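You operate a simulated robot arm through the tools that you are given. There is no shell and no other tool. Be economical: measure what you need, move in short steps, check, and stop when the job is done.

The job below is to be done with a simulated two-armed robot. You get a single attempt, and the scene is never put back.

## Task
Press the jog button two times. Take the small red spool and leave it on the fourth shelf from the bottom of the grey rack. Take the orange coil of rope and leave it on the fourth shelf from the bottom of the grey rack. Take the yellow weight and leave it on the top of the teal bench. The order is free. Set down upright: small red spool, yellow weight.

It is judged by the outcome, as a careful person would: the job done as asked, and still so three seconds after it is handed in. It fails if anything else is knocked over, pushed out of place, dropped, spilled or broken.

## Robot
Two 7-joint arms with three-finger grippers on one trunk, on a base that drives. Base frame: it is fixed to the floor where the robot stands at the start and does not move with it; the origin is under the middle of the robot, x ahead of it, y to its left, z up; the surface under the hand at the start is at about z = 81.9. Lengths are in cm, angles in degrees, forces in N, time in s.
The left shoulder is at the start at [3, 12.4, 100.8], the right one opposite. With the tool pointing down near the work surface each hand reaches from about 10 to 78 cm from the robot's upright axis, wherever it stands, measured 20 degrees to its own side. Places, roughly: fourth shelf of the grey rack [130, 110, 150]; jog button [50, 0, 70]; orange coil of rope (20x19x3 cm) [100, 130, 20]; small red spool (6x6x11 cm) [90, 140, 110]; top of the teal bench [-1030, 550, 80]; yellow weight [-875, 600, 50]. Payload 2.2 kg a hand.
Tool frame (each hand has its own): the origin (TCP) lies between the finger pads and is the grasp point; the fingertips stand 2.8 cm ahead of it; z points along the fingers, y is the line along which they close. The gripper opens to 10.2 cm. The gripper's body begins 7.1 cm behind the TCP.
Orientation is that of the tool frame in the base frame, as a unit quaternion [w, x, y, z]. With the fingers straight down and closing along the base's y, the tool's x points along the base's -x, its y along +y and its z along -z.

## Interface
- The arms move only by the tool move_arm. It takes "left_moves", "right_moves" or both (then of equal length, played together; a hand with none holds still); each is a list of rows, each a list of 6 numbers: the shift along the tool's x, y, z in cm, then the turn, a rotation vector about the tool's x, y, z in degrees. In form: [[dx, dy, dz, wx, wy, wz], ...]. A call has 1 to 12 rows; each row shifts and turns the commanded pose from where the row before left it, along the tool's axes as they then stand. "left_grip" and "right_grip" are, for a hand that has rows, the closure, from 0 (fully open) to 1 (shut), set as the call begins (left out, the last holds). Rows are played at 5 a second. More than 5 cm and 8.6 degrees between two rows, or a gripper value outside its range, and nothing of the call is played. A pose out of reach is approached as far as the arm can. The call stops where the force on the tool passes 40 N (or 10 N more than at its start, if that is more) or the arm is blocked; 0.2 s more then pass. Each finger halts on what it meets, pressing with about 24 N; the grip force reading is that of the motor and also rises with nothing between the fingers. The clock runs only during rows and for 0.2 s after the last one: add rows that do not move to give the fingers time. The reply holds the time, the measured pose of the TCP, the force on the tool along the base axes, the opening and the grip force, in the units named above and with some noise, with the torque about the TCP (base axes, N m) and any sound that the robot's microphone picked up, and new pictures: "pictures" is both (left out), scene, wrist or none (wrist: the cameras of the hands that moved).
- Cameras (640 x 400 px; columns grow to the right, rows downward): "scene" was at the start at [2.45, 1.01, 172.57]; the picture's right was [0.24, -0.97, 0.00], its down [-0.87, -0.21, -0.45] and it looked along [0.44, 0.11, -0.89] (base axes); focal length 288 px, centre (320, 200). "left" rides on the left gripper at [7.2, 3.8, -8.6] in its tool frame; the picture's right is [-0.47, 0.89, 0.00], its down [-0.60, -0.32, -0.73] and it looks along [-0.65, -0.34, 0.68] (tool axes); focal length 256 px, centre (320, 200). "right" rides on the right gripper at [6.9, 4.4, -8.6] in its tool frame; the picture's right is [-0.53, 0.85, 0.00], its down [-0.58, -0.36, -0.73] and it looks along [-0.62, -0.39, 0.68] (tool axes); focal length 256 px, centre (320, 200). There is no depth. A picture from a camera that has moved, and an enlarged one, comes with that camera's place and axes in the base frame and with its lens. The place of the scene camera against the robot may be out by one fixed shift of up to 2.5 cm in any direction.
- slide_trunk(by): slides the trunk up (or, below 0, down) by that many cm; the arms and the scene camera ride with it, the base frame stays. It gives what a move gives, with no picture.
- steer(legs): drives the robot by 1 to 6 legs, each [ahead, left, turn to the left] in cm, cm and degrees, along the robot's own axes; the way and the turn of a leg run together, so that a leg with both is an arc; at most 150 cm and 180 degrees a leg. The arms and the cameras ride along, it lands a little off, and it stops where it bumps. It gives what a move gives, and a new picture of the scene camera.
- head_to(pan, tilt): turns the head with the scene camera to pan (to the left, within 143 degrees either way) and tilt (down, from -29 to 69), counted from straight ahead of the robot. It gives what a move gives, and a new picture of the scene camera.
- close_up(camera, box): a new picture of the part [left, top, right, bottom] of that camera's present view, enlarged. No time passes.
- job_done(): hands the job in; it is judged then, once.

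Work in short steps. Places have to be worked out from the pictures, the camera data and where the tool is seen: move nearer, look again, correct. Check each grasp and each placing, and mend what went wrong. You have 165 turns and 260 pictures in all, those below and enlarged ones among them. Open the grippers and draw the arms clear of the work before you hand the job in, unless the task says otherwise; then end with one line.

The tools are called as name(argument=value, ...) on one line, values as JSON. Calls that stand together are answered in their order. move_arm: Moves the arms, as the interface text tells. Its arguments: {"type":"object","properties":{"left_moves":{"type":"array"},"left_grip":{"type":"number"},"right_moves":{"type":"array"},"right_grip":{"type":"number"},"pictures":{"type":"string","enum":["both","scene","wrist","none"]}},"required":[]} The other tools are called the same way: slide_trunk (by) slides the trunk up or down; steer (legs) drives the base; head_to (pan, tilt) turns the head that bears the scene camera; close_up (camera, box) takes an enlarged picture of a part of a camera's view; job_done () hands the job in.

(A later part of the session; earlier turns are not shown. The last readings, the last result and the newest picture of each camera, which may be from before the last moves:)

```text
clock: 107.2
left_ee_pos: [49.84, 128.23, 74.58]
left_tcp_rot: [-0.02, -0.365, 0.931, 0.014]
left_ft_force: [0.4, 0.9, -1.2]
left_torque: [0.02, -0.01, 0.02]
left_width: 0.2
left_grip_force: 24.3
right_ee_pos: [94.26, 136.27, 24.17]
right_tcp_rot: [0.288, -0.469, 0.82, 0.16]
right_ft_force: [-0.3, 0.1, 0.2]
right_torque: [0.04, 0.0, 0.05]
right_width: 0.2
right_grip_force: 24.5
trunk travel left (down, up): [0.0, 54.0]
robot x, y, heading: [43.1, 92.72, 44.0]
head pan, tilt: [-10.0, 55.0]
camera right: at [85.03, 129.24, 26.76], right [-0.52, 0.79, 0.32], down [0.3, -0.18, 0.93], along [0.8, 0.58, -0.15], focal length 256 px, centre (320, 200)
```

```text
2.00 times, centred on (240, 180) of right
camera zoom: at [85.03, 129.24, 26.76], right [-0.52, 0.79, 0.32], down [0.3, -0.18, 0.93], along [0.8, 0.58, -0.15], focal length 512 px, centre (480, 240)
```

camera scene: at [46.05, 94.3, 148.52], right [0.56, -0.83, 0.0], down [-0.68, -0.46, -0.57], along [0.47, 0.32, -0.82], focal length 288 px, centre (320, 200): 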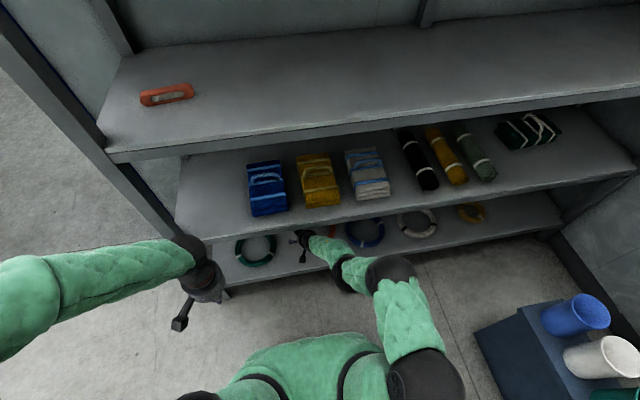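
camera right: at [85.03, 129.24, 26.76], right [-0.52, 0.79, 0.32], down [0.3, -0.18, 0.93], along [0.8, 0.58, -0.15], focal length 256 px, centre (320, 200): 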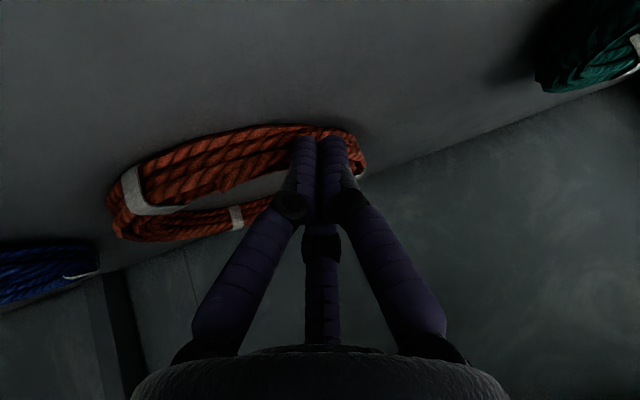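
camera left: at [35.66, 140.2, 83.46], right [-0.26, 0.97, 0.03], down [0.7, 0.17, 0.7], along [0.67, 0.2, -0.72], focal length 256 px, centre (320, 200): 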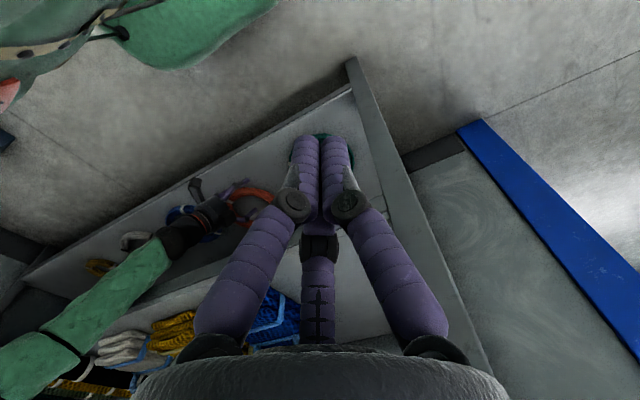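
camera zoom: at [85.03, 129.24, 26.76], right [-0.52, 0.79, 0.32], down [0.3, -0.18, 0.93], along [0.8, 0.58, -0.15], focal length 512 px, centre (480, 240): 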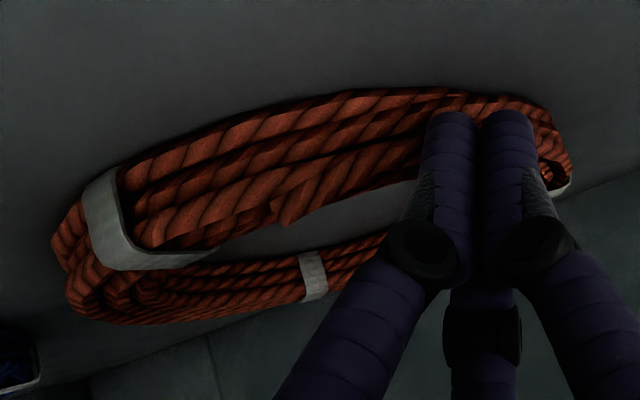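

Ring depth is ambiguous at this grazing angle. Open, raise 8 cm for a steeper view and re-measure.

move_arm(right_moves=[[-1.55, 0, -1.96, 0, 0, 0], [-1.55, 0, -1.96, 0, 0, 0], [-1.55, 0, -1.96, 0, 0, 0], [-1.55, 0, -1.96, 0, 0, 0]], right_grip=0, pictures="wrist")

```text
clock: 108.2
left_ee_pos: [49.78, 128.19, 74.72]
left_tcp_rot: [-0.02, -0.365, 0.931, 0.015]
left_ft_force: [-0.3, -0.1, -0.3]
left_torque: [0.02, -0.03, 0.01]
left_width: 0.22
left_grip_force: 23.2
right_ee_pos: [93.85, 136.01, 34.07]
right_tcp_rot: [0.288, -0.469, 0.819, 0.16]
right_ft_force: [-0.3, 0.3, -0.7]
right_torque: [0.0, 0.02, 0.0]
right_width: 10.19
right_grip_force: 0.0
trunk travel left (down, up): [0.0, 54.0]
robot x, y, heading: [42.79, 93.01, 44.3]
head pan, tilt: [-10.0, 55.0]
camera right: at [84.85, 129.15, 36.65], right [-0.52, 0.79, 0.32], down [0.31, -0.18, 0.93], along [0.8, 0.58, -0.15], focal length 256 px, centre (320, 200)
```

right: 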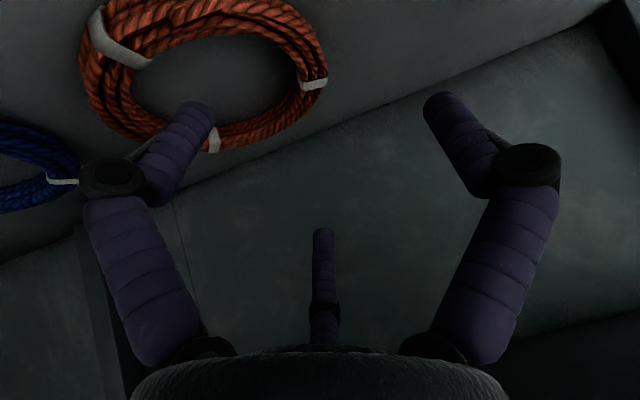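

Using the ring's known 20 cm size, it lies at ≈(104,136.8) with top z≈22, 21 cm deep — it had been nudged back. Drive 3 cm in and move the open hand over the new grip point (96.5,140.4).

steer(legs=[[3, 0, 0]])

move_arm(right_moves=[[-1.1, 0.5, 0.95, 0, 0, 0], [-0.65, 0.25, 0.45, 0, 0, 0]], pictures="wrist")

```text
clock: 109.1
left_ee_pos: [51.58, 129.71, 74.57]
left_tcp_rot: [-0.019, -0.365, 0.931, 0.015]
left_ft_force: [-0.1, -0.1, -0.5]
left_torque: [0.0, 0.02, 0.02]
left_width: 0.25
left_grip_force: 24.2
right_ee_pos: [93.84, 136.68, 32.44]
right_tcp_rot: [0.271, -0.474, 0.823, 0.158]
right_ft_force: [-0.5, 0.4, 0.5]
right_torque: [0.03, 0.03, -0.01]
right_width: 10.17
right_grip_force: 0.1
trunk travel left (down, up): [0.0, 54.0]
robot x, y, heading: [44.78, 94.48, 44.3]
head pan, tilt: [-10.0, 55.0]
stopped in leg 1: the robot was blocked; the commanded pose is now the measured one
camera scene: at [47.72, 95.9, 148.53], right [0.56, -0.83, 0.0], down [-0.68, -0.46, -0.57], along [0.47, 0.32, -0.82], focal length 288 px, centre (320, 200)
```

scene: 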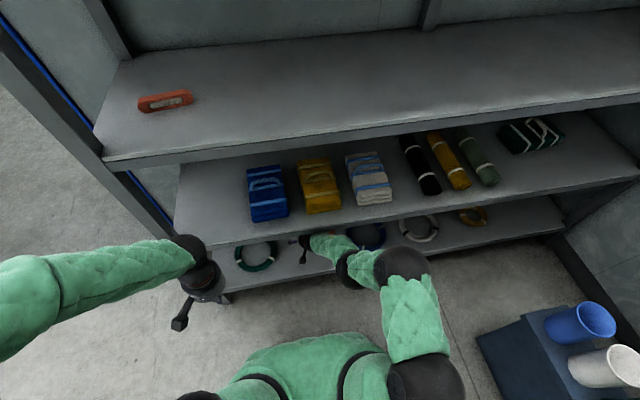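

```text
clock: 109.7
left_ee_pos: [51.38, 129.35, 74.66]
left_tcp_rot: [-0.019, -0.363, 0.931, 0.017]
left_ft_force: [0.1, -0.1, -0.3]
left_torque: [0.01, 0.0, 0.03]
left_width: 0.22
left_grip_force: 24.0
right_ee_pos: [92.82, 137.68, 31.52]
right_tcp_rot: [0.259, -0.476, 0.826, 0.157]
right_ft_force: [-0.5, -0.3, -0.6]
right_torque: [0.0, 0.0, -0.04]
right_width: 10.21
right_grip_force: 0.1
trunk travel left (down, up): [0.0, 54.0]
robot x, y, heading: [44.33, 94.06, 44.1]
head pan, tilt: [-10.0, 55.0]
camera right: at [84.02, 130.85, 34.6], right [-0.51, 0.8, 0.32], down [0.35, -0.15, 0.93], along [0.78, 0.59, -0.2], focal length 256 px, centre (320, 200)
```

right: 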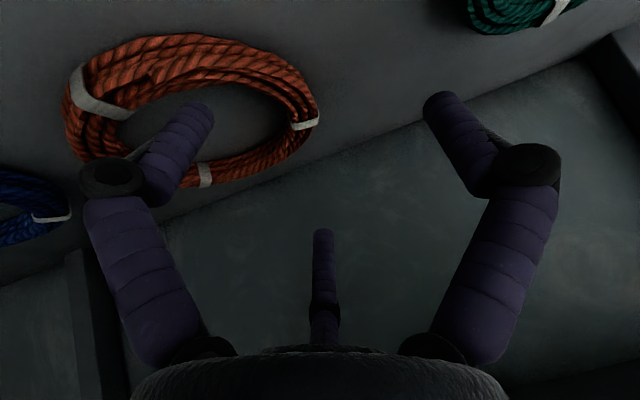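

Blocked by the lip because the hand is high. Back off 8 cm, lower the hand to z≈25 outside, then enter low.

steer(legs=[[-8, 0, 0]])

move_arm(right_moves=[[1.79, 0, 2.54, 0, 0, 0], [1.79, 0, 2.54, 0, 0, 0], [0, 0, 0, 0, -4, 0], [0, 0, 0, 0, 0, 0]])

```text
clock: 110.8
left_ee_pos: [45.71, 124.04, 74.68]
left_tcp_rot: [-0.02, -0.364, 0.931, 0.015]
left_ft_force: [0.4, -0.1, -0.1]
left_torque: [-0.01, 0.0, -0.03]
left_width: 0.22
left_grip_force: 23.9
right_ee_pos: [88.74, 133.54, 32.64]
right_tcp_rot: [0.271, -0.474, 0.823, 0.158]
right_ft_force: [-0.4, -0.1, 0.4]
right_torque: [0.03, 0.0, 0.02]
right_width: 10.2
right_grip_force: 0.0
trunk travel left (down, up): [0.0, 54.0]
robot x, y, heading: [38.76, 88.96, 44.1]
head pan, tilt: [-10.0, 55.0]
camera scene: at [41.9, 90.26, 148.53], right [0.56, -0.83, 0.0], down [-0.68, -0.46, -0.57], along [0.47, 0.32, -0.82], focal length 288 px, centre (320, 200)
```

scene: 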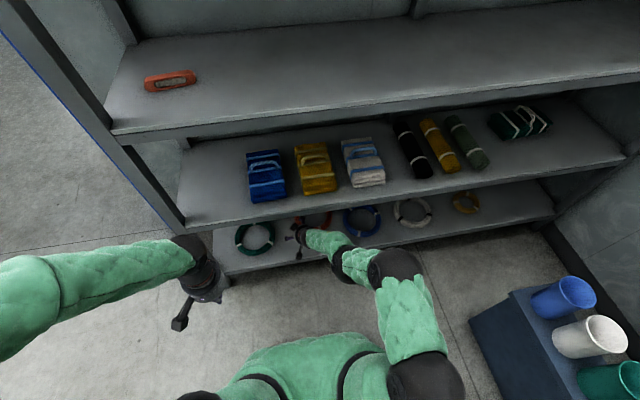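

```text
clock: 111.8
left_ee_pos: [45.74, 124.19, 74.52]
left_tcp_rot: [-0.02, -0.364, 0.931, 0.016]
left_ft_force: [-0.8, 0.5, -0.4]
left_torque: [0.0, 0.01, -0.02]
left_width: 0.21
left_grip_force: 24.1
right_ee_pos: [88.92, 133.77, 26.18]
right_tcp_rot: [0.28, -0.471, 0.821, 0.158]
right_ft_force: [-0.5, 0.4, -0.4]
right_torque: [0.01, 0.01, -0.03]
right_width: 10.22
right_grip_force: 0.0
right hand out of reach, approached as far as the arm can: row 3
trunk travel left (down, up): [0.0, 54.0]
robot x, y, heading: [38.82, 88.79, 44.1]
head pan, tilt: [-10.0, 55.0]
camera scene: at [41.93, 90.29, 148.52], right [0.56, -0.83, 0.0], down [-0.68, -0.46, -0.57], along [0.47, 0.32, -0.82], focal length 288 px, centre (320, 200)
camera right: at [79.77, 126.71, 28.99], right [-0.52, 0.79, 0.32], down [0.32, -0.17, 0.93], along [0.79, 0.58, -0.16], focal length 256 px, centre (320, 200)
```

scene: 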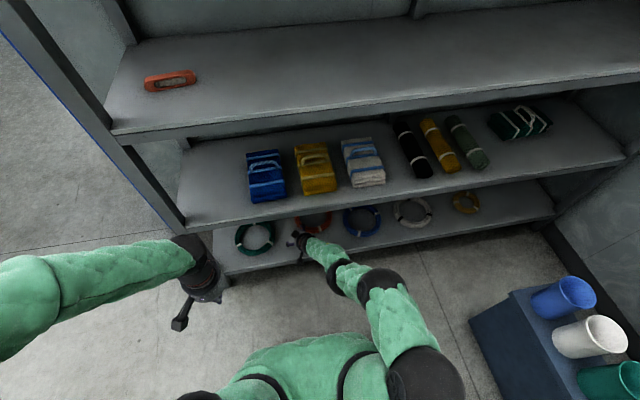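
right: 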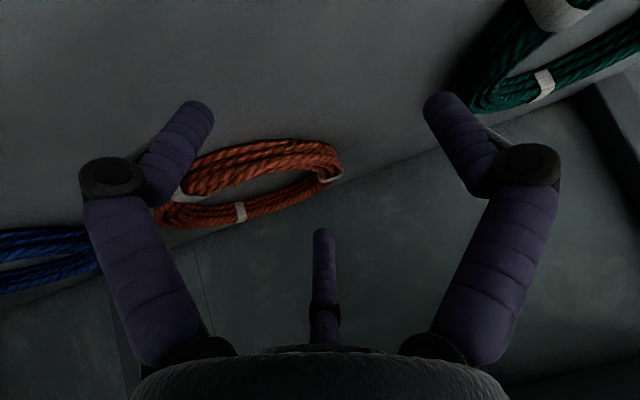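

Hand is low outside the ring front now. Drive forward 9 cm at this height.

steer(legs=[[9, 0, 0]])

close_up(camera="right", box=[0, 0, 640, 400])

```text
clock: 112.9
left_ee_pos: [52.27, 130.6, 74.62]
left_tcp_rot: [-0.02, -0.365, 0.931, 0.015]
left_ft_force: [0.7, 0.1, -0.7]
left_torque: [0.01, 0.0, 0.02]
left_width: 0.22
left_grip_force: 24.5
right_ee_pos: [95.32, 140.1, 26.28]
right_tcp_rot: [0.28, -0.471, 0.821, 0.159]
right_ft_force: [0.5, -0.7, 0.0]
right_torque: [0.01, 0.01, 0.04]
right_width: 10.2
right_grip_force: 0.1
trunk travel left (down, up): [0.0, 54.0]
robot x, y, heading: [45.8, 94.93, 44.2]
head pan, tilt: [-10.0, 55.0]
camera scene: at [48.55, 96.73, 148.52], right [0.56, -0.83, 0.0], down [-0.68, -0.46, -0.57], along [0.47, 0.32, -0.82], focal length 288 px, centre (320, 200)
```

scene: 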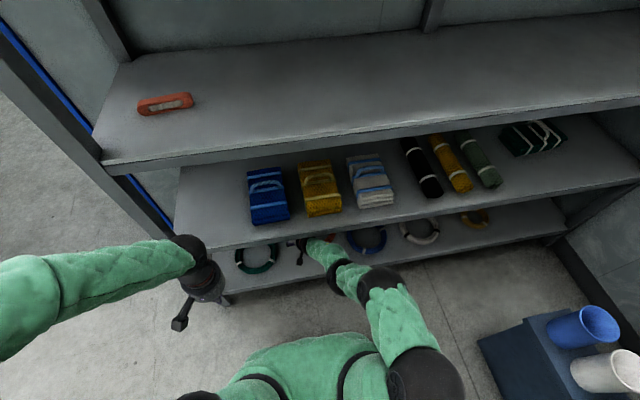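

```text
1.00 times, centred on (320, 200) of right (not enlarged: the box is as wide or as high as the picture)
camera zoom: at [86.39, 133.15, 29.0], right [-0.52, 0.79, 0.32], down [0.32, -0.17, 0.93], along [0.79, 0.58, -0.16], focal length 256 px, centre (320, 200)
```

zoom: 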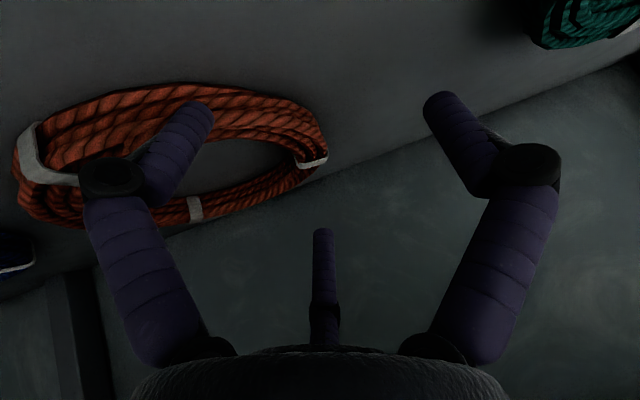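

Clean triangulation: ties at (104.4,147),(115.4,138.4),(100.8,130.2), z≈21.7 → centre ≈(106.2,138). Shift 3.5 cm and descend 5 cm so the fingers straddle the tube.

move_arm(right_moves=[[-1.17, -1.05, 0.9, 0, 0, 0], [-1.17, -1.05, 0.9, 0, 0, 0], [0.92, 0, 1.19, 0, 0, 0], [0.92, 0, 1.19, 0, 0, 0], [0.6, 0, 0.8, 0, 0, 0], [0.3, 0, 0.4, 0, 0, 0], [0.3, 0, 0.4, 0, 0, 0]], pictures="wrist")

```text
clock: 114.5
left_ee_pos: [52.27, 130.54, 74.54]
left_tcp_rot: [-0.02, -0.365, 0.931, 0.015]
left_ft_force: [-0.4, 0.4, 0.3]
left_torque: [0.03, -0.06, -0.01]
left_width: 0.22
left_grip_force: 24.1
right_ee_pos: [97.46, 139.22, 24.52]
right_tcp_rot: [0.281, -0.471, 0.821, 0.159]
right_ft_force: [2.5, -0.6, 4.7]
right_torque: [-0.27, -0.27, 0.08]
right_width: 10.2
right_grip_force: 0.1
right hand out of reach, approached as far as the arm can: row 2, 3, 4, 5, 6, 7
trunk travel left (down, up): [0.0, 54.0]
robot x, y, heading: [45.59, 95.38, 44.0]
head pan, tilt: [-10.0, 55.0]
camera right: at [88.31, 132.19, 27.19], right [-0.52, 0.79, 0.32], down [0.32, -0.17, 0.93], along [0.8, 0.58, -0.16], focal length 256 px, centre (320, 200)
```

right: 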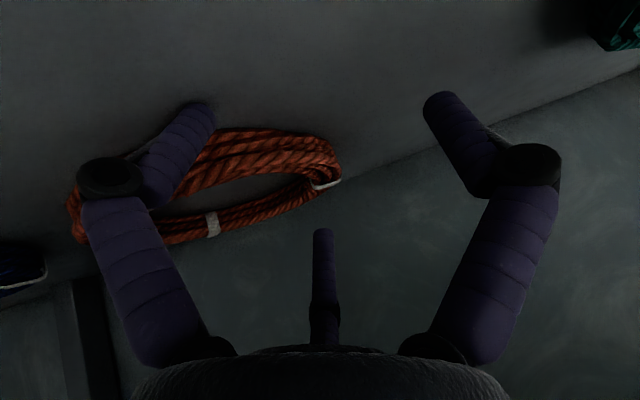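

Important finding: open fingers appear symmetric in the wrist image, so they actually close along the camera's right axis — about 32° rolled from the tool's y. That's why one finger sat lower and pushed the ring. Back out 12 cm, raise, and roll the hand −32° about its own axis to level the fingers.

steer(legs=[[-12, 0, 0]])

move_arm(right_moves=[[-1.2, 0, -1.6, 0, 0, 0], [-1.2, 0, -1.6, 0, 0, 0], [0, 0, 0, 0, 0, -8], [0, 0, 0, 0, 0, -8], [0, 0, 0, 0, 0, -8], [0, 0, 0, 0, 0, -8]])

```text
clock: 115.7
left_ee_pos: [43.67, 122.18, 74.63]
left_tcp_rot: [-0.02, -0.364, 0.931, 0.015]
left_ft_force: [0.7, -0.3, -0.9]
left_torque: [0.01, -0.03, -0.01]
left_width: 0.23
left_grip_force: 23.6
right_ee_pos: [88.56, 130.84, 24.37]
right_tcp_rot: [0.281, -0.471, 0.821, 0.159]
right_ft_force: [-0.8, -0.4, 0.5]
right_torque: [-0.01, -0.05, 0.0]
right_width: 10.29
right_grip_force: 0.1
trunk travel left (down, up): [0.0, 54.0]
robot x, y, heading: [36.78, 87.06, 44.1]
head pan, tilt: [-10.0, 55.0]
camera scene: at [39.94, 88.37, 148.52], right [0.56, -0.83, 0.0], down [-0.68, -0.46, -0.57], along [0.47, 0.32, -0.82], focal length 288 px, centre (320, 200)
```

scene: 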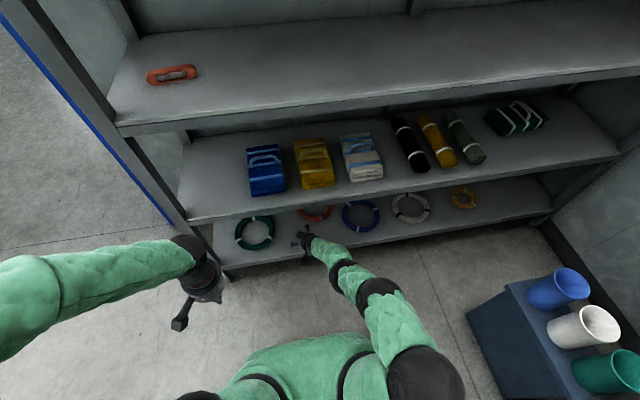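

```text
clock: 117.1
left_ee_pos: [43.79, 122.3, 74.57]
left_tcp_rot: [-0.021, -0.365, 0.931, 0.015]
left_ft_force: [0.3, -0.1, -0.2]
left_torque: [0.0, 0.03, -0.01]
left_width: 0.23
left_grip_force: 24.4
right_ee_pos: [88.58, 130.72, 28.33]
right_tcp_rot: [-0.313, 0.68, -0.658, -0.076]
right_ft_force: [0.1, -0.3, 0.5]
right_torque: [-0.01, -0.02, 0.0]
right_width: 10.18
right_grip_force: 0.0
trunk travel left (down, up): [0.0, 54.0]
robot x, y, heading: [36.8, 87.03, 44.1]
head pan, tilt: [-10.0, 55.0]
camera scene: at [39.98, 88.39, 148.52], right [0.56, -0.83, 0.0], down [-0.68, -0.46, -0.57], along [0.47, 0.32, -0.82], focal length 288 px, centre (320, 200)
camera right: at [82.74, 120.69, 30.26], right [-0.86, 0.51, 0.0], down [0.05, 0.08, 1.0], along [0.5, 0.86, -0.09], focal length 256 px, centre (320, 200)
```

scene: 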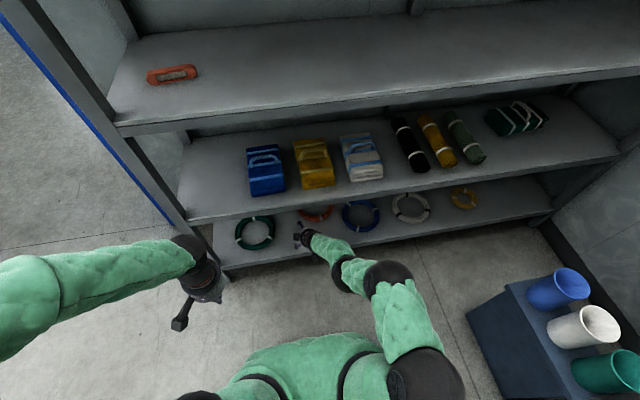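
right: 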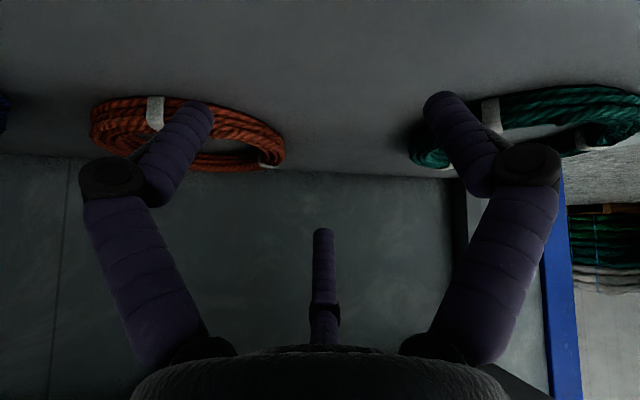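

Fingers are level now; ring at ≈(106.4,136), too deep for a good reach. I'll hook it: close the gripper, retract/lower a bit, shift base right 9 and enter 12 cm so the closed tips are over the hole.

move_arm(right_moves=[[1.25, 1.19, 0.15, 0, 0, 0], [1.25, 1.19, 0.15, 0, 0, 0], [0, 0, 0, 0, 0, 0]], right_grip=1, pictures="none")

steer(legs=[[0, -9, 0], [12, 0, 0]])

close_up(camera="right", box=[0, 0, 640, 400])

```text
clock: 117.9
left_ee_pos: [43.84, 122.19, 74.64]
left_tcp_rot: [-0.02, -0.364, 0.931, 0.015]
left_ft_force: [0.5, 0.6, 0.0]
left_torque: [-0.03, -0.01, 0.0]
left_width: 0.23
left_grip_force: 24.4
right_ee_pos: [86.79, 129.04, 26.05]
right_tcp_rot: [-0.314, 0.679, -0.66, -0.076]
right_ft_force: [0.4, -0.2, 0.4]
right_torque: [-0.01, -0.01, 0.03]
right_width: 0.22
right_grip_force: 23.8
trunk travel left (down, up): [0.0, 54.0]
robot x, y, heading: [36.79, 87.26, 44.1]
head pan, tilt: [-10.0, 55.0]
```

```text
clock: 119.9
left_ee_pos: [58.68, 124.15, 74.54]
left_tcp_rot: [-0.02, -0.364, 0.931, 0.016]
left_ft_force: [0.2, -0.1, 0.0]
left_torque: [0.0, -0.02, 0.0]
left_width: 0.22
left_grip_force: 24.2
right_ee_pos: [101.56, 130.66, 26.03]
right_tcp_rot: [-0.312, 0.68, -0.659, -0.077]
right_ft_force: [0.0, -0.2, 0.1]
right_torque: [0.0, 0.01, -0.04]
right_width: 0.21
right_grip_force: 24.1
trunk travel left (down, up): [0.0, 54.0]
robot x, y, heading: [51.68, 88.46, 44.1]
head pan, tilt: [-10.0, 55.0]
camera scene: at [54.84, 90.22, 148.52], right [0.56, -0.83, 0.0], down [-0.68, -0.46, -0.57], along [0.47, 0.32, -0.82], focal length 288 px, centre (320, 200)
```

scene: 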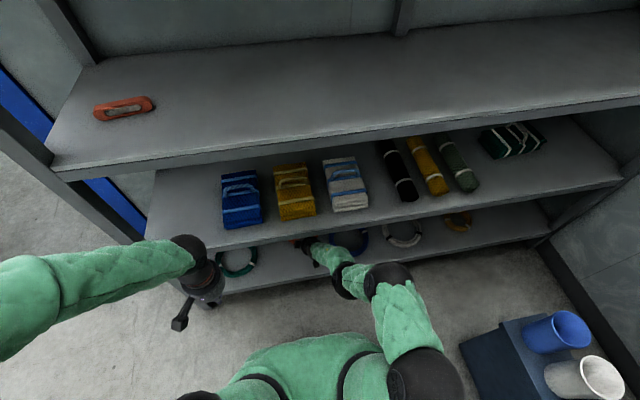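

```text
1.00 times, centred on (320, 200) of right (not enlarged: the box is as wide or as high as the picture)
camera zoom: at [95.75, 120.76, 27.97], right [-0.86, 0.51, 0.0], down [0.05, 0.08, 1.0], along [0.51, 0.86, -0.1], focal length 256 px, centre (320, 200)
```

zoom: 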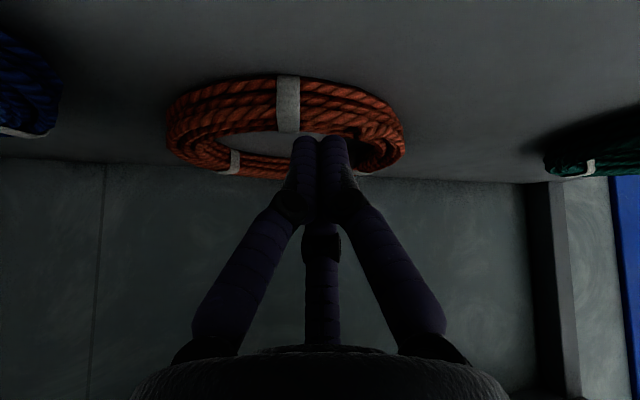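

The closed tips sit just over the ring's front edge. Drive 4 cm further in at this height.

steer(legs=[[4.5, 0, 0]])

close_up(camera="right", box=[0, 0, 640, 400])

```text
clock: 120.9
left_ee_pos: [61.85, 127.29, 74.61]
left_tcp_rot: [-0.02, -0.364, 0.931, 0.015]
left_ft_force: [0.7, -1.4, -0.1]
left_torque: [0.02, -0.01, 0.0]
left_width: 0.21
left_grip_force: 24.2
right_ee_pos: [104.02, 133.49, 25.51]
right_tcp_rot: [-0.307, 0.681, -0.66, -0.079]
right_ft_force: [-0.3, -0.1, -1.0]
right_torque: [0.01, 0.01, 0.01]
right_width: 0.24
right_grip_force: 24.0
trunk travel left (down, up): [0.0, 54.0]
robot x, y, heading: [54.68, 91.93, 44.3]
head pan, tilt: [-10.0, 55.0]
stopped in leg 1: the robot was blocked; the commanded pose is now the measured one
camera scene: at [58.08, 93.35, 148.52], right [0.56, -0.83, 0.0], down [-0.68, -0.46, -0.57], along [0.47, 0.32, -0.82], focal length 288 px, centre (320, 200)
```

scene: 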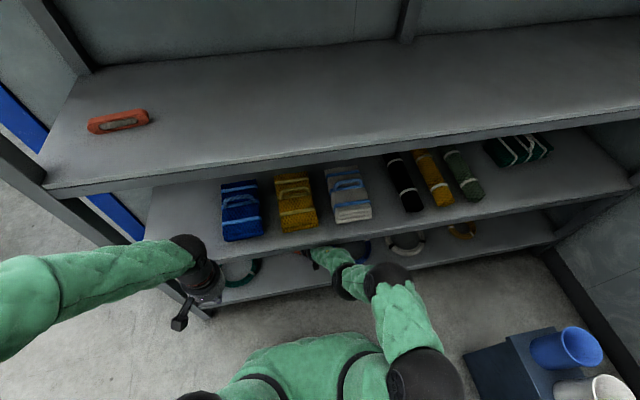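

```text
1.00 times, centred on (320, 200) of right (not enlarged: the box is as wide or as high as the picture)
camera zoom: at [98.31, 123.53, 27.53], right [-0.86, 0.51, 0.01], down [0.06, 0.09, 0.99], along [0.5, 0.86, -0.11], focal length 256 px, centre (320, 200)
```

zoom: 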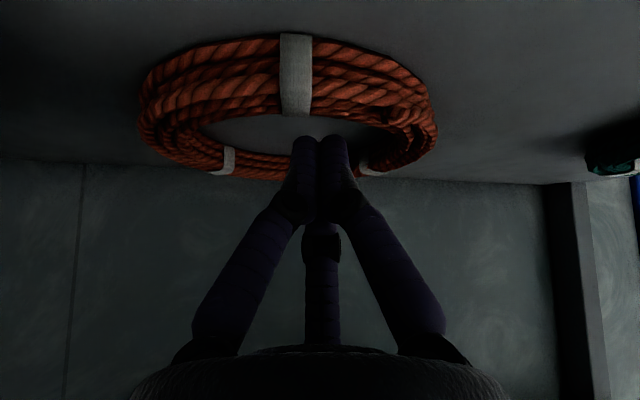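

Almost in: extend the arm 2 cm forward, then lower 3.4 cm so the tips drop into the hole behind the front rim.

move_arm(right_moves=[[-0.5, -0.62, 0.58, 0, 0, 0], [-0.5, -0.62, 0.58, 0, 0, 0], [0.77, 0.49, 1.19, 0, 0, 0], [0.52, 0.33, 0.79, 0, 0, 0], [0.5, 0.32, 0.75, 0, 0, 0]], pictures="wrist")

```text
clock: 122.1
left_ee_pos: [62.07, 127.19, 74.62]
left_tcp_rot: [-0.019, -0.363, 0.931, 0.016]
left_ft_force: [0.5, -0.1, -0.2]
left_torque: [0.02, 0.0, 0.0]
left_width: 0.21
left_grip_force: 23.9
right_ee_pos: [105.55, 134.71, 23.22]
right_tcp_rot: [-0.307, 0.679, -0.662, -0.077]
right_ft_force: [0.3, -0.3, 0.4]
right_torque: [0.03, 0.01, -0.03]
right_width: 0.21
right_grip_force: 24.0
right hand out of reach, approached as far as the arm can: row 5
trunk travel left (down, up): [0.0, 54.0]
robot x, y, heading: [54.96, 91.88, 44.3]
head pan, tilt: [-10.0, 55.0]
camera right: at [99.75, 124.67, 25.25], right [-0.86, 0.51, 0.01], down [0.06, 0.09, 0.99], along [0.51, 0.86, -0.11], focal length 256 px, centre (320, 200)
```

right: 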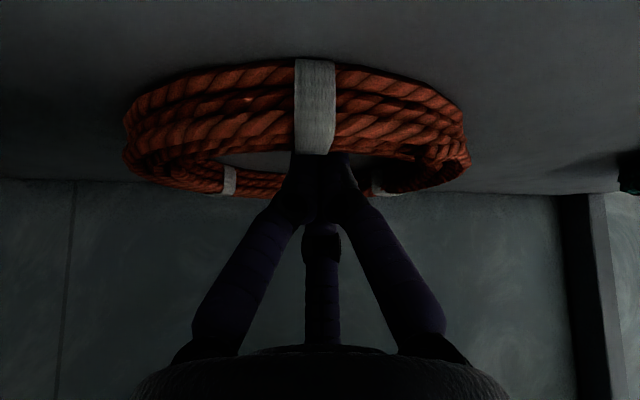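

The front rim now hides the fingertips — they're inside the hole. Drag the ring forward by driving back 15 cm.

steer(legs=[[-15, 0, 0]])

close_up(camera="right", box=[0, 0, 640, 400])

```text
clock: 123.5
left_ee_pos: [50.93, 116.57, 74.68]
left_tcp_rot: [-0.019, -0.365, 0.931, 0.016]
left_ft_force: [-0.9, -1.2, 0.3]
left_torque: [0.01, -0.01, 0.02]
left_width: 0.23
left_grip_force: 24.0
right_ee_pos: [94.68, 124.31, 23.5]
right_tcp_rot: [-0.31, 0.68, -0.66, -0.077]
right_ft_force: [5.3, 6.0, 24.7]
right_torque: [0.05, 0.16, -0.11]
right_width: 0.22
right_grip_force: 23.8
trunk travel left (down, up): [0.0, 54.0]
robot x, y, heading: [44.24, 81.17, 44.1]
head pan, tilt: [-10.0, 55.0]
camera scene: at [46.99, 82.6, 148.53], right [0.56, -0.83, 0.0], down [-0.68, -0.46, -0.57], along [0.48, 0.32, -0.82], focal length 288 px, centre (320, 200)
```

scene: 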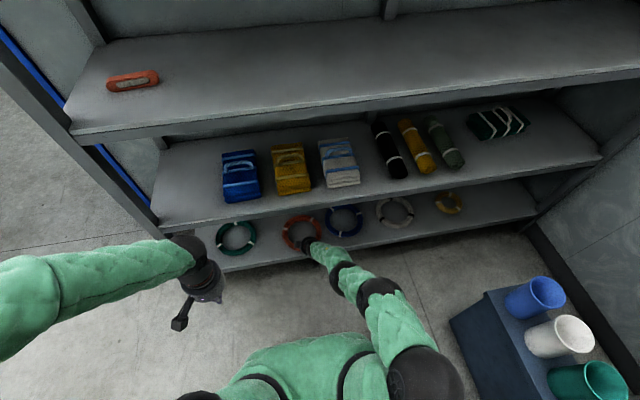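

```text
1.00 times, centred on (320, 200) of right (not enlarged: the box is as wide or as high as the picture)
camera zoom: at [88.95, 114.3, 25.49], right [-0.86, 0.51, 0.0], down [0.05, 0.09, 0.99], along [0.5, 0.86, -0.1], focal length 256 px, centre (320, 200)
```

zoom: 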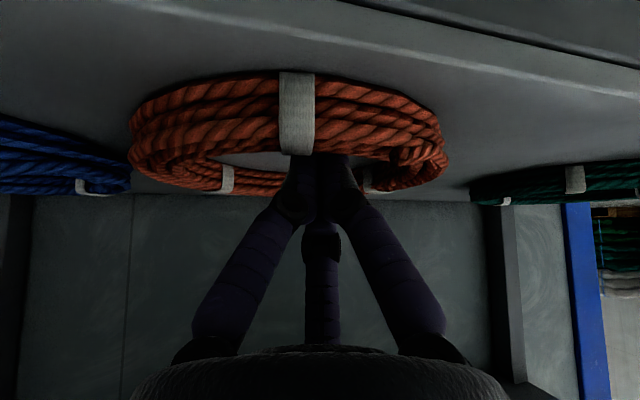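

The ring slid forward nicely to about 10 cm from the edge. Lift the hand out of the hole, move to the ring's left, open, and look from above.

move_arm(right_moves=[[-1.03, -0.65, -1.58, 0, 0, 0], [-1.03, -0.65, -1.58, 0, 0, 0], [-1.54, -0.98, -2.37, 0, 0, 0], [-1.2, 1.8, 0, 0, 0, 0], [-1.2, 1.8, 0, 0, 0, 0]], pictures="none")

move_arm(right_moves=[[0, 0, 0, 0, 0, 0], [0, 0, 0, 0, 0, 0]], right_grip=0, pictures="both")

```text
clock: 124.7
left_ee_pos: [50.91, 116.73, 74.65]
left_tcp_rot: [-0.02, -0.364, 0.931, 0.015]
left_ft_force: [-0.3, 0.5, 0.7]
left_torque: [-0.02, -0.01, -0.02]
left_width: 0.21
left_grip_force: 24.1
right_ee_pos: [91.14, 126.66, 30.38]
right_tcp_rot: [-0.308, 0.68, -0.66, -0.076]
right_ft_force: [-0.1, 0.2, 0.6]
right_torque: [-0.02, 0.01, -0.01]
right_width: 0.22
right_grip_force: 24.1
trunk travel left (down, up): [0.0, 54.0]
robot x, y, heading: [44.18, 81.25, 44.1]
head pan, tilt: [-10.0, 55.0]
```

```text
clock: 125.3
left_ee_pos: [51.03, 116.72, 74.64]
left_tcp_rot: [-0.021, -0.365, 0.931, 0.016]
left_ft_force: [0.0, 0.1, -1.0]
left_torque: [-0.03, -0.01, -0.01]
left_width: 0.2
left_grip_force: 23.6
right_ee_pos: [91.04, 126.75, 30.45]
right_tcp_rot: [-0.309, 0.681, -0.66, -0.077]
right_ft_force: [-0.1, -0.3, 0.2]
right_torque: [0.01, 0.04, -0.01]
right_width: 10.2
right_grip_force: 0.0
trunk travel left (down, up): [0.0, 54.0]
robot x, y, heading: [44.61, 81.29, 44.2]
head pan, tilt: [-10.0, 55.0]
camera scene: at [47.15, 82.75, 148.52], right [0.56, -0.83, 0.0], down [-0.68, -0.46, -0.57], along [0.47, 0.32, -0.82], focal length 288 px, centre (320, 200)
camera right: at [85.28, 116.68, 32.43], right [-0.86, 0.51, 0.0], down [0.06, 0.09, 0.99], along [0.5, 0.86, -0.1], focal length 256 px, centre (320, 200)
```

scene: 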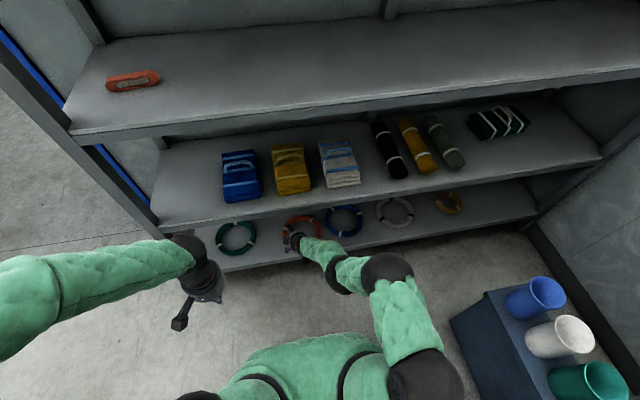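
right: 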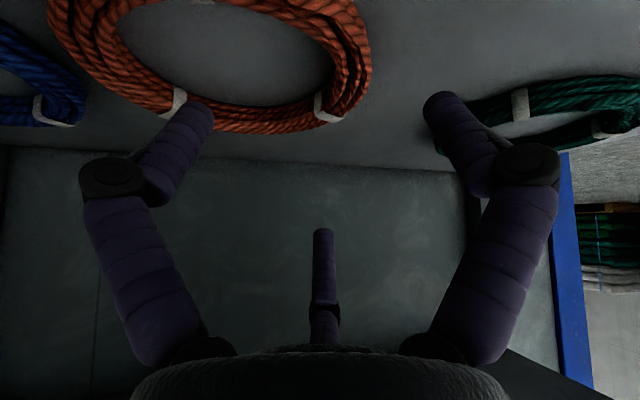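

Clear view: ring centre ≈(98.6,126), left tube at ≈(91.2,130.4). Drive in 4 cm, align, and descend.

steer(legs=[[4, 0, 0]])

move_arm(right_moves=[[-0.62, 2.85, -0.77, 0, 0, 0], [1.13, 0.72, 1.74, 0, 0, 0], [1.13, 0.72, 1.74, 0, 0, 0]], pictures="wrist")

```text
clock: 126.2
left_ee_pos: [53.77, 119.42, 74.59]
left_tcp_rot: [-0.02, -0.364, 0.931, 0.016]
left_ft_force: [-0.4, 0.4, 1.1]
left_torque: [0.01, 0.01, 0.05]
left_width: 0.21
left_grip_force: 23.6
right_ee_pos: [94.0, 129.47, 30.4]
right_tcp_rot: [-0.308, 0.681, -0.66, -0.077]
right_ft_force: [-0.2, -0.6, -0.2]
right_torque: [0.01, -0.02, 0.04]
right_width: 10.19
right_grip_force: 0.1
trunk travel left (down, up): [0.0, 54.0]
robot x, y, heading: [46.81, 83.91, 44.1]
head pan, tilt: [-10.0, 55.0]
camera scene: at [50.04, 85.55, 148.52], right [0.56, -0.83, 0.0], down [-0.68, -0.46, -0.57], along [0.47, 0.32, -0.82], focal length 288 px, centre (320, 200)
```

scene: 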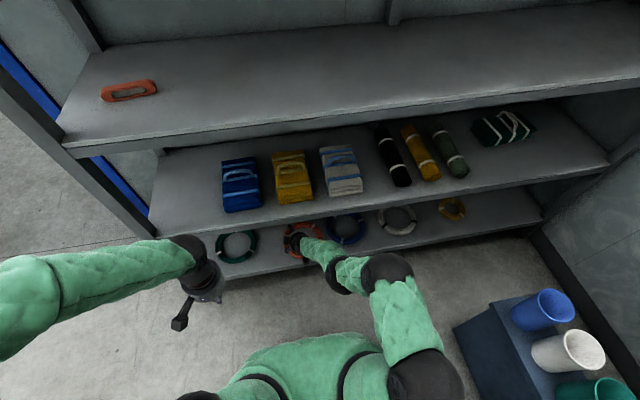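

```text
clock: 127.0
left_ee_pos: [53.91, 119.32, 74.66]
left_tcp_rot: [-0.021, -0.364, 0.931, 0.016]
left_ft_force: [-0.4, -0.5, -0.5]
left_torque: [0.02, 0.02, 0.0]
left_width: 0.2
left_grip_force: 23.5
right_ee_pos: [90.84, 129.8, 26.09]
right_tcp_rot: [-0.309, 0.68, -0.66, -0.076]
right_ft_force: [0.6, 0.3, 0.7]
right_torque: [0.02, 0.04, 0.0]
right_width: 10.2
right_grip_force: 0.0
trunk travel left (down, up): [0.0, 54.0]
robot x, y, heading: [47.17, 84.11, 44.1]
head pan, tilt: [-10.0, 55.0]
camera right: at [85.06, 119.69, 28.08], right [-0.86, 0.51, 0.0], down [0.06, 0.09, 0.99], along [0.5, 0.86, -0.1], focal length 256 px, centre (320, 200)
```

right: 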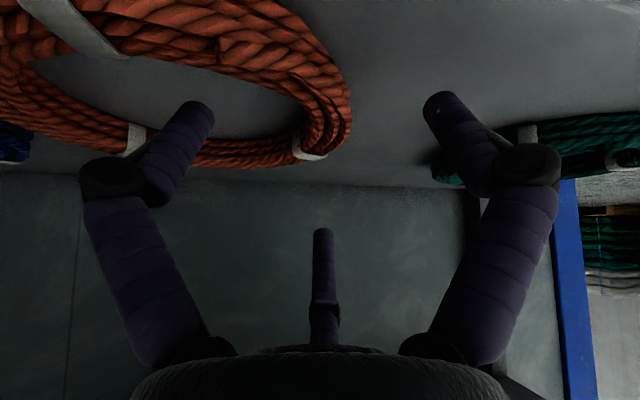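

The ring's left side lies squarely between the fingers. Descend the remaining 4.5 cm.

move_arm(right_moves=[[0.9, 0.57, 1.39, 0, 0, 0], [0.72, 0.46, 1.1, 0, 0, 0], [0.4, 0.25, 0.6, 0, 0, 0], [0.3, 0.19, 0.46, 0, 0, 0]], pictures="wrist")

```text
clock: 128.0
left_ee_pos: [53.91, 119.44, 74.69]
left_tcp_rot: [-0.019, -0.364, 0.931, 0.015]
left_ft_force: [0.9, 0.3, 0.7]
left_torque: [0.01, -0.05, 0.01]
left_width: 0.24
left_grip_force: 24.0
right_ee_pos: [90.72, 130.04, 23.13]
right_tcp_rot: [-0.313, 0.679, -0.659, -0.077]
right_ft_force: [9.3, 2.4, 18.1]
right_torque: [-0.85, -0.38, 0.52]
right_width: 10.34
right_grip_force: 0.1
right hand out of reach, approached as far as the arm can: row 3, 4
trunk travel left (down, up): [0.0, 54.0]
robot x, y, heading: [46.72, 84.17, 44.0]
head pan, tilt: [-10.0, 55.0]
camera right: at [85.0, 120.08, 25.13], right [-0.86, 0.51, 0.0], down [0.05, 0.08, 1.0], along [0.51, 0.86, -0.09], focal length 256 px, centre (320, 200)
```

right: 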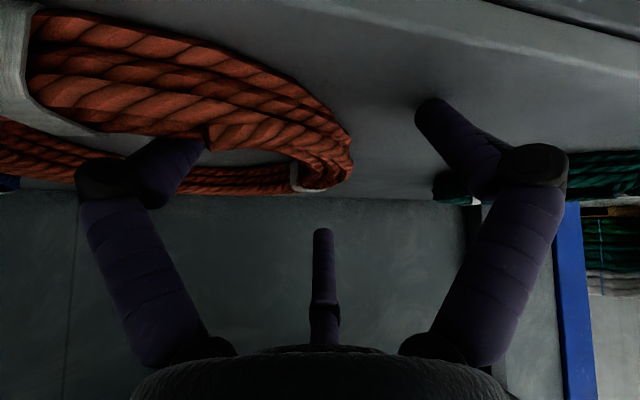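

The inner finger is in the hole and tips touch the shelf. Close the gripper.

move_arm(right_moves=[[-0.15, -0.1, -0.24, 0, 0, 0], [0, 0, 0, 0, 0, 0], [0, 0, 0, 0, 0, 0], [0, 0, 0, 0, 0, 0], [0, 0, 0, 0, 0, 0]], right_grip=1, pictures="wrist")

```text
clock: 128.4
left_ee_pos: [53.88, 119.3, 74.55]
left_tcp_rot: [-0.019, -0.364, 0.931, 0.015]
left_ft_force: [0.4, 0.7, -0.5]
left_torque: [-0.01, 0.04, -0.02]
left_width: 0.19
left_grip_force: 24.0
right_ee_pos: [90.66, 130.11, 23.41]
right_tcp_rot: [-0.311, 0.679, -0.66, -0.078]
right_ft_force: [-15.4, -8.9, 37.1]
right_torque: [0.19, 1.92, 0.73]
right_width: 4.36
right_grip_force: 21.7
trunk travel left (down, up): [0.0, 54.0]
robot x, y, heading: [46.9, 83.85, 44.3]
head pan, tilt: [-10.0, 55.0]
stopped in row 1 (right hand): the force on the tool passed its limit at 64 N (the readings are from after the stop); the commanded pose is now the measured one
camera right: at [84.81, 120.09, 25.33], right [-0.86, 0.51, 0.0], down [0.05, 0.08, 1.0], along [0.51, 0.86, -0.1], focal length 256 px, centre (320, 200)
```

right: 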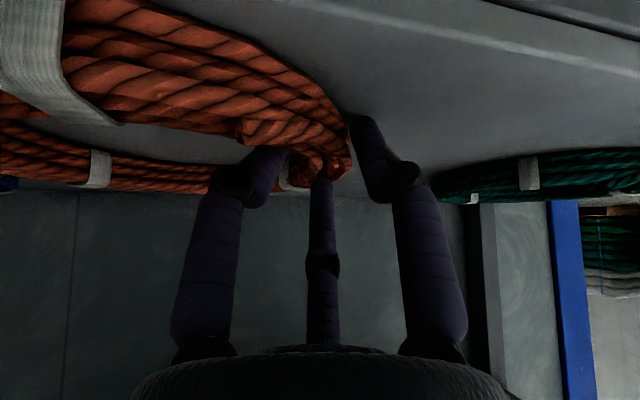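

It grips at 4.4 cm. Let it settle, then lift slightly.

move_arm(right_moves=[[0, 0, 0, 0, 0, 0], [0, 0, 0, 0, 0, 0], [-0.26, -0.16, -0.4, 0, 0, 0], [-0.26, -0.16, -0.4, 0, 0, 0]], right_grip=1, pictures="wrist")

```text
clock: 129.4
left_ee_pos: [53.94, 119.38, 74.59]
left_tcp_rot: [-0.02, -0.364, 0.931, 0.016]
left_ft_force: [0.1, 0.7, 0.0]
left_torque: [0.04, 0.0, 0.02]
left_width: 0.23
left_grip_force: 24.2
right_ee_pos: [90.2, 129.6, 23.97]
right_tcp_rot: [-0.307, 0.68, -0.662, -0.077]
right_ft_force: [-0.4, -0.3, -2.1]
right_torque: [0.08, -0.02, 0.08]
right_width: 3.21
right_grip_force: 23.9
trunk travel left (down, up): [0.0, 54.0]
robot x, y, heading: [46.96, 84.15, 44.0]
head pan, tilt: [-10.0, 55.0]
camera right: at [84.45, 119.68, 25.94], right [-0.86, 0.51, 0.01], down [0.06, 0.09, 0.99], along [0.51, 0.86, -0.11], focal length 256 px, centre (320, 200)
```

right: 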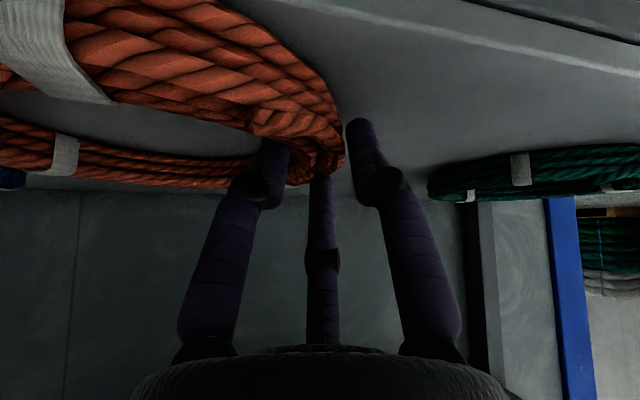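

Width 3.2 with a small weight: rope is held. Lift 5 cm and check.

move_arm(right_moves=[[-0.77, -0.49, -1.19, 0, 0, 0], [-0.77, -0.49, -1.19, 0, 0, 0], [-0.77, -0.49, -1.19, 0, 0, 0], [0, 0, 0, 0, 0, 0]])

```text
clock: 130.4
left_ee_pos: [54.04, 119.45, 74.51]
left_tcp_rot: [-0.019, -0.363, 0.931, 0.016]
left_ft_force: [0.0, -0.4, 0.0]
left_torque: [-0.01, 0.03, -0.03]
left_width: 0.21
left_grip_force: 24.4
right_ee_pos: [90.62, 129.91, 28.71]
right_tcp_rot: [-0.308, 0.679, -0.661, -0.076]
right_ft_force: [0.4, 0.4, -3.5]
right_torque: [0.13, 0.31, -0.02]
right_width: 2.87
right_grip_force: 23.9
trunk travel left (down, up): [0.0, 54.0]
robot x, y, heading: [46.92, 83.7, 44.3]
head pan, tilt: [-10.0, 55.0]
camera scene: at [50.03, 85.53, 148.52], right [0.56, -0.83, 0.0], down [-0.68, -0.46, -0.57], along [0.47, 0.32, -0.82], focal length 288 px, centre (320, 200)
camera right: at [84.7, 119.92, 30.68], right [-0.86, 0.51, 0.0], down [0.06, 0.09, 0.99], along [0.51, 0.86, -0.1], focal length 256 px, centre (320, 200)
```

scene: 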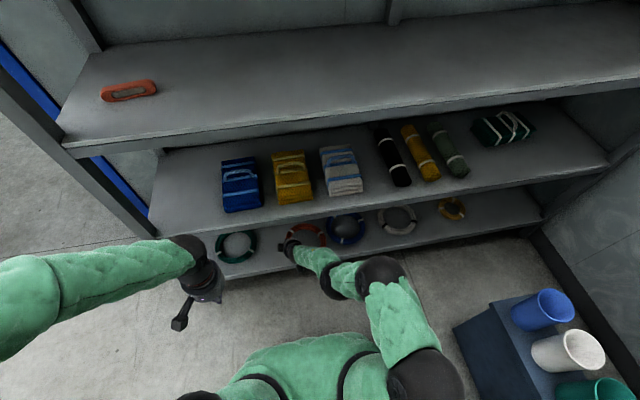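
right: 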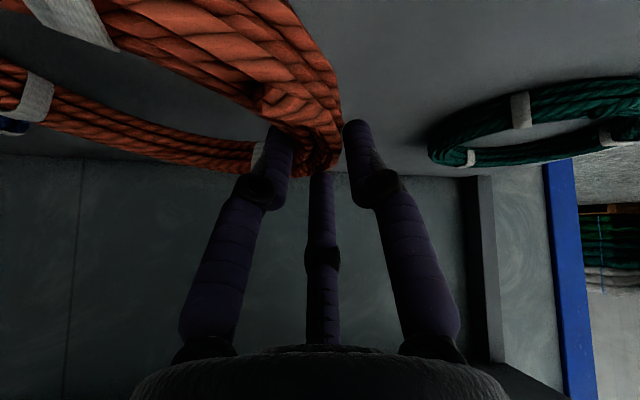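

Rope held level. Back out 32 cm, raise the trunk fully.

steer(legs=[[-32, 0, 0]])

slide_trunk(by=30)

slide_trunk(by=24)

move_arm(right_moves=[[-2.47, -1.56, -3.8, 0, 0, 0], [-2.47, -1.56, -3.8, 0, 0, 0], [-2.47, -1.56, -3.8, 0, 0, 0], [-2.47, -1.56, -3.8, 0, 0, 0], [-2.47, -1.56, -3.8, 0, 0, 0], [-2.47, -1.56, -3.8, 0, 0, 0], [-2.47, -1.56, -3.8, 0, 0, 0], [-2.47, -1.56, -3.8, 0, 0, 0]])

```text
clock: 132.5
left_ee_pos: [30.99, 97.17, 74.65]
left_tcp_rot: [-0.021, -0.363, 0.932, 0.015]
left_ft_force: [-0.4, 0.4, -0.6]
left_torque: [0.0, -0.01, -0.01]
left_width: 0.21
left_grip_force: 24.1
right_ee_pos: [67.6, 107.52, 28.66]
right_tcp_rot: [-0.309, 0.679, -0.662, -0.076]
right_ft_force: [0.6, -0.2, -4.0]
right_torque: [0.11, 0.28, 0.0]
right_width: 2.87
right_grip_force: 23.2
trunk travel left (down, up): [0.0, 54.0]
robot x, y, heading: [24.16, 62.01, 44.1]
head pan, tilt: [-10.0, 55.0]
camera scene: at [27.04, 63.25, 148.52], right [0.56, -0.83, 0.0], down [-0.68, -0.46, -0.57], along [0.48, 0.32, -0.82], focal length 288 px, centre (320, 200)
```

scene: 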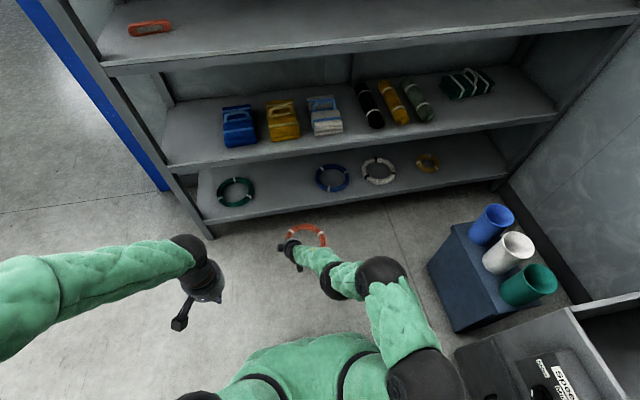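

```text
clock: 135.5
left_ee_pos: [30.98, 97.35, 104.49]
left_tcp_rot: [-0.021, -0.362, 0.932, 0.016]
left_ft_force: [0.4, -0.3, 0.2]
left_torque: [-0.02, -0.01, 0.0]
left_width: 0.22
left_grip_force: 23.8
right_ee_pos: [67.65, 107.53, 58.53]
right_tcp_rot: [-0.308, 0.679, -0.662, -0.076]
right_ft_force: [-0.3, 0.3, -4.0]
right_torque: [0.18, 0.26, -0.01]
right_width: 2.89
right_grip_force: 23.7
trunk travel left (down, up): [-30.0, 24.0]
robot x, y, heading: [23.7, 61.84, 44.0]
head pan, tilt: [-10.0, 55.0]
```

```text
clock: 138.0
left_ee_pos: [31.01, 97.3, 128.49]
left_tcp_rot: [-0.02, -0.362, 0.932, 0.016]
left_ft_force: [0.5, -0.6, 0.4]
left_torque: [0.01, -0.03, -0.01]
left_width: 0.22
left_grip_force: 24.3
right_ee_pos: [67.68, 107.6, 82.63]
right_tcp_rot: [-0.309, 0.678, -0.662, -0.077]
right_ft_force: [0.2, 0.2, -4.4]
right_torque: [0.14, 0.29, 0.01]
right_width: 2.92
right_grip_force: 24.0
trunk travel left (down, up): [-54.0, 0.0]
robot x, y, heading: [24.06, 61.97, 44.0]
head pan, tilt: [-10.0, 55.0]
```

```text
clock: 139.8
left_ee_pos: [30.85, 97.15, 128.56]
left_tcp_rot: [-0.019, -0.363, 0.931, 0.016]
left_ft_force: [0.4, -0.8, -0.5]
left_torque: [0.03, -0.04, -0.02]
left_width: 0.21
left_grip_force: 24.2
right_ee_pos: [67.78, 107.77, 121.13]
right_tcp_rot: [-0.307, 0.68, -0.661, -0.076]
right_ft_force: [-1.2, 0.1, -5.1]
right_torque: [0.22, 0.25, -0.02]
right_width: 2.87
right_grip_force: 23.7
trunk travel left (down, up): [-54.0, 0.0]
robot x, y, heading: [23.57, 62.01, 44.0]
head pan, tilt: [-10.0, 55.0]
camera scene: at [26.98, 63.16, 202.52], right [0.56, -0.83, 0.0], down [-0.68, -0.46, -0.57], along [0.48, 0.32, -0.82], focal length 288 px, centre (320, 200)
camera right: at [61.92, 97.8, 123.12], right [-0.86, 0.51, 0.0], down [0.06, 0.09, 0.99], along [0.51, 0.85, -0.11], focal length 256 px, centre (320, 200)
```

scene: 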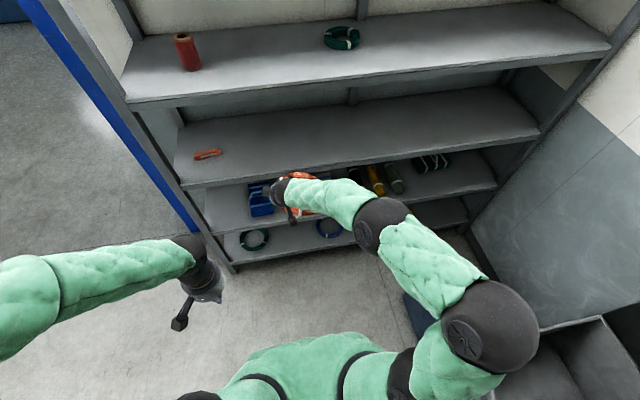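
right: 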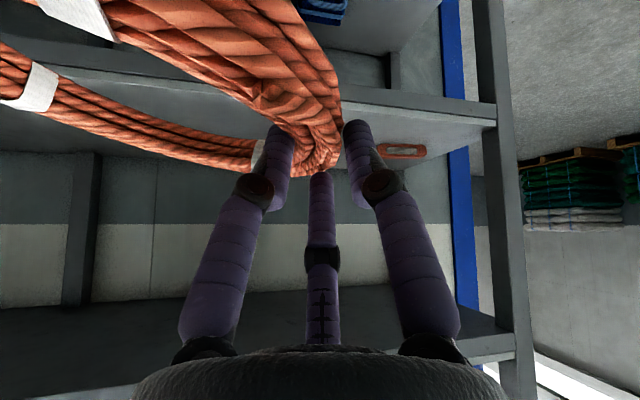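

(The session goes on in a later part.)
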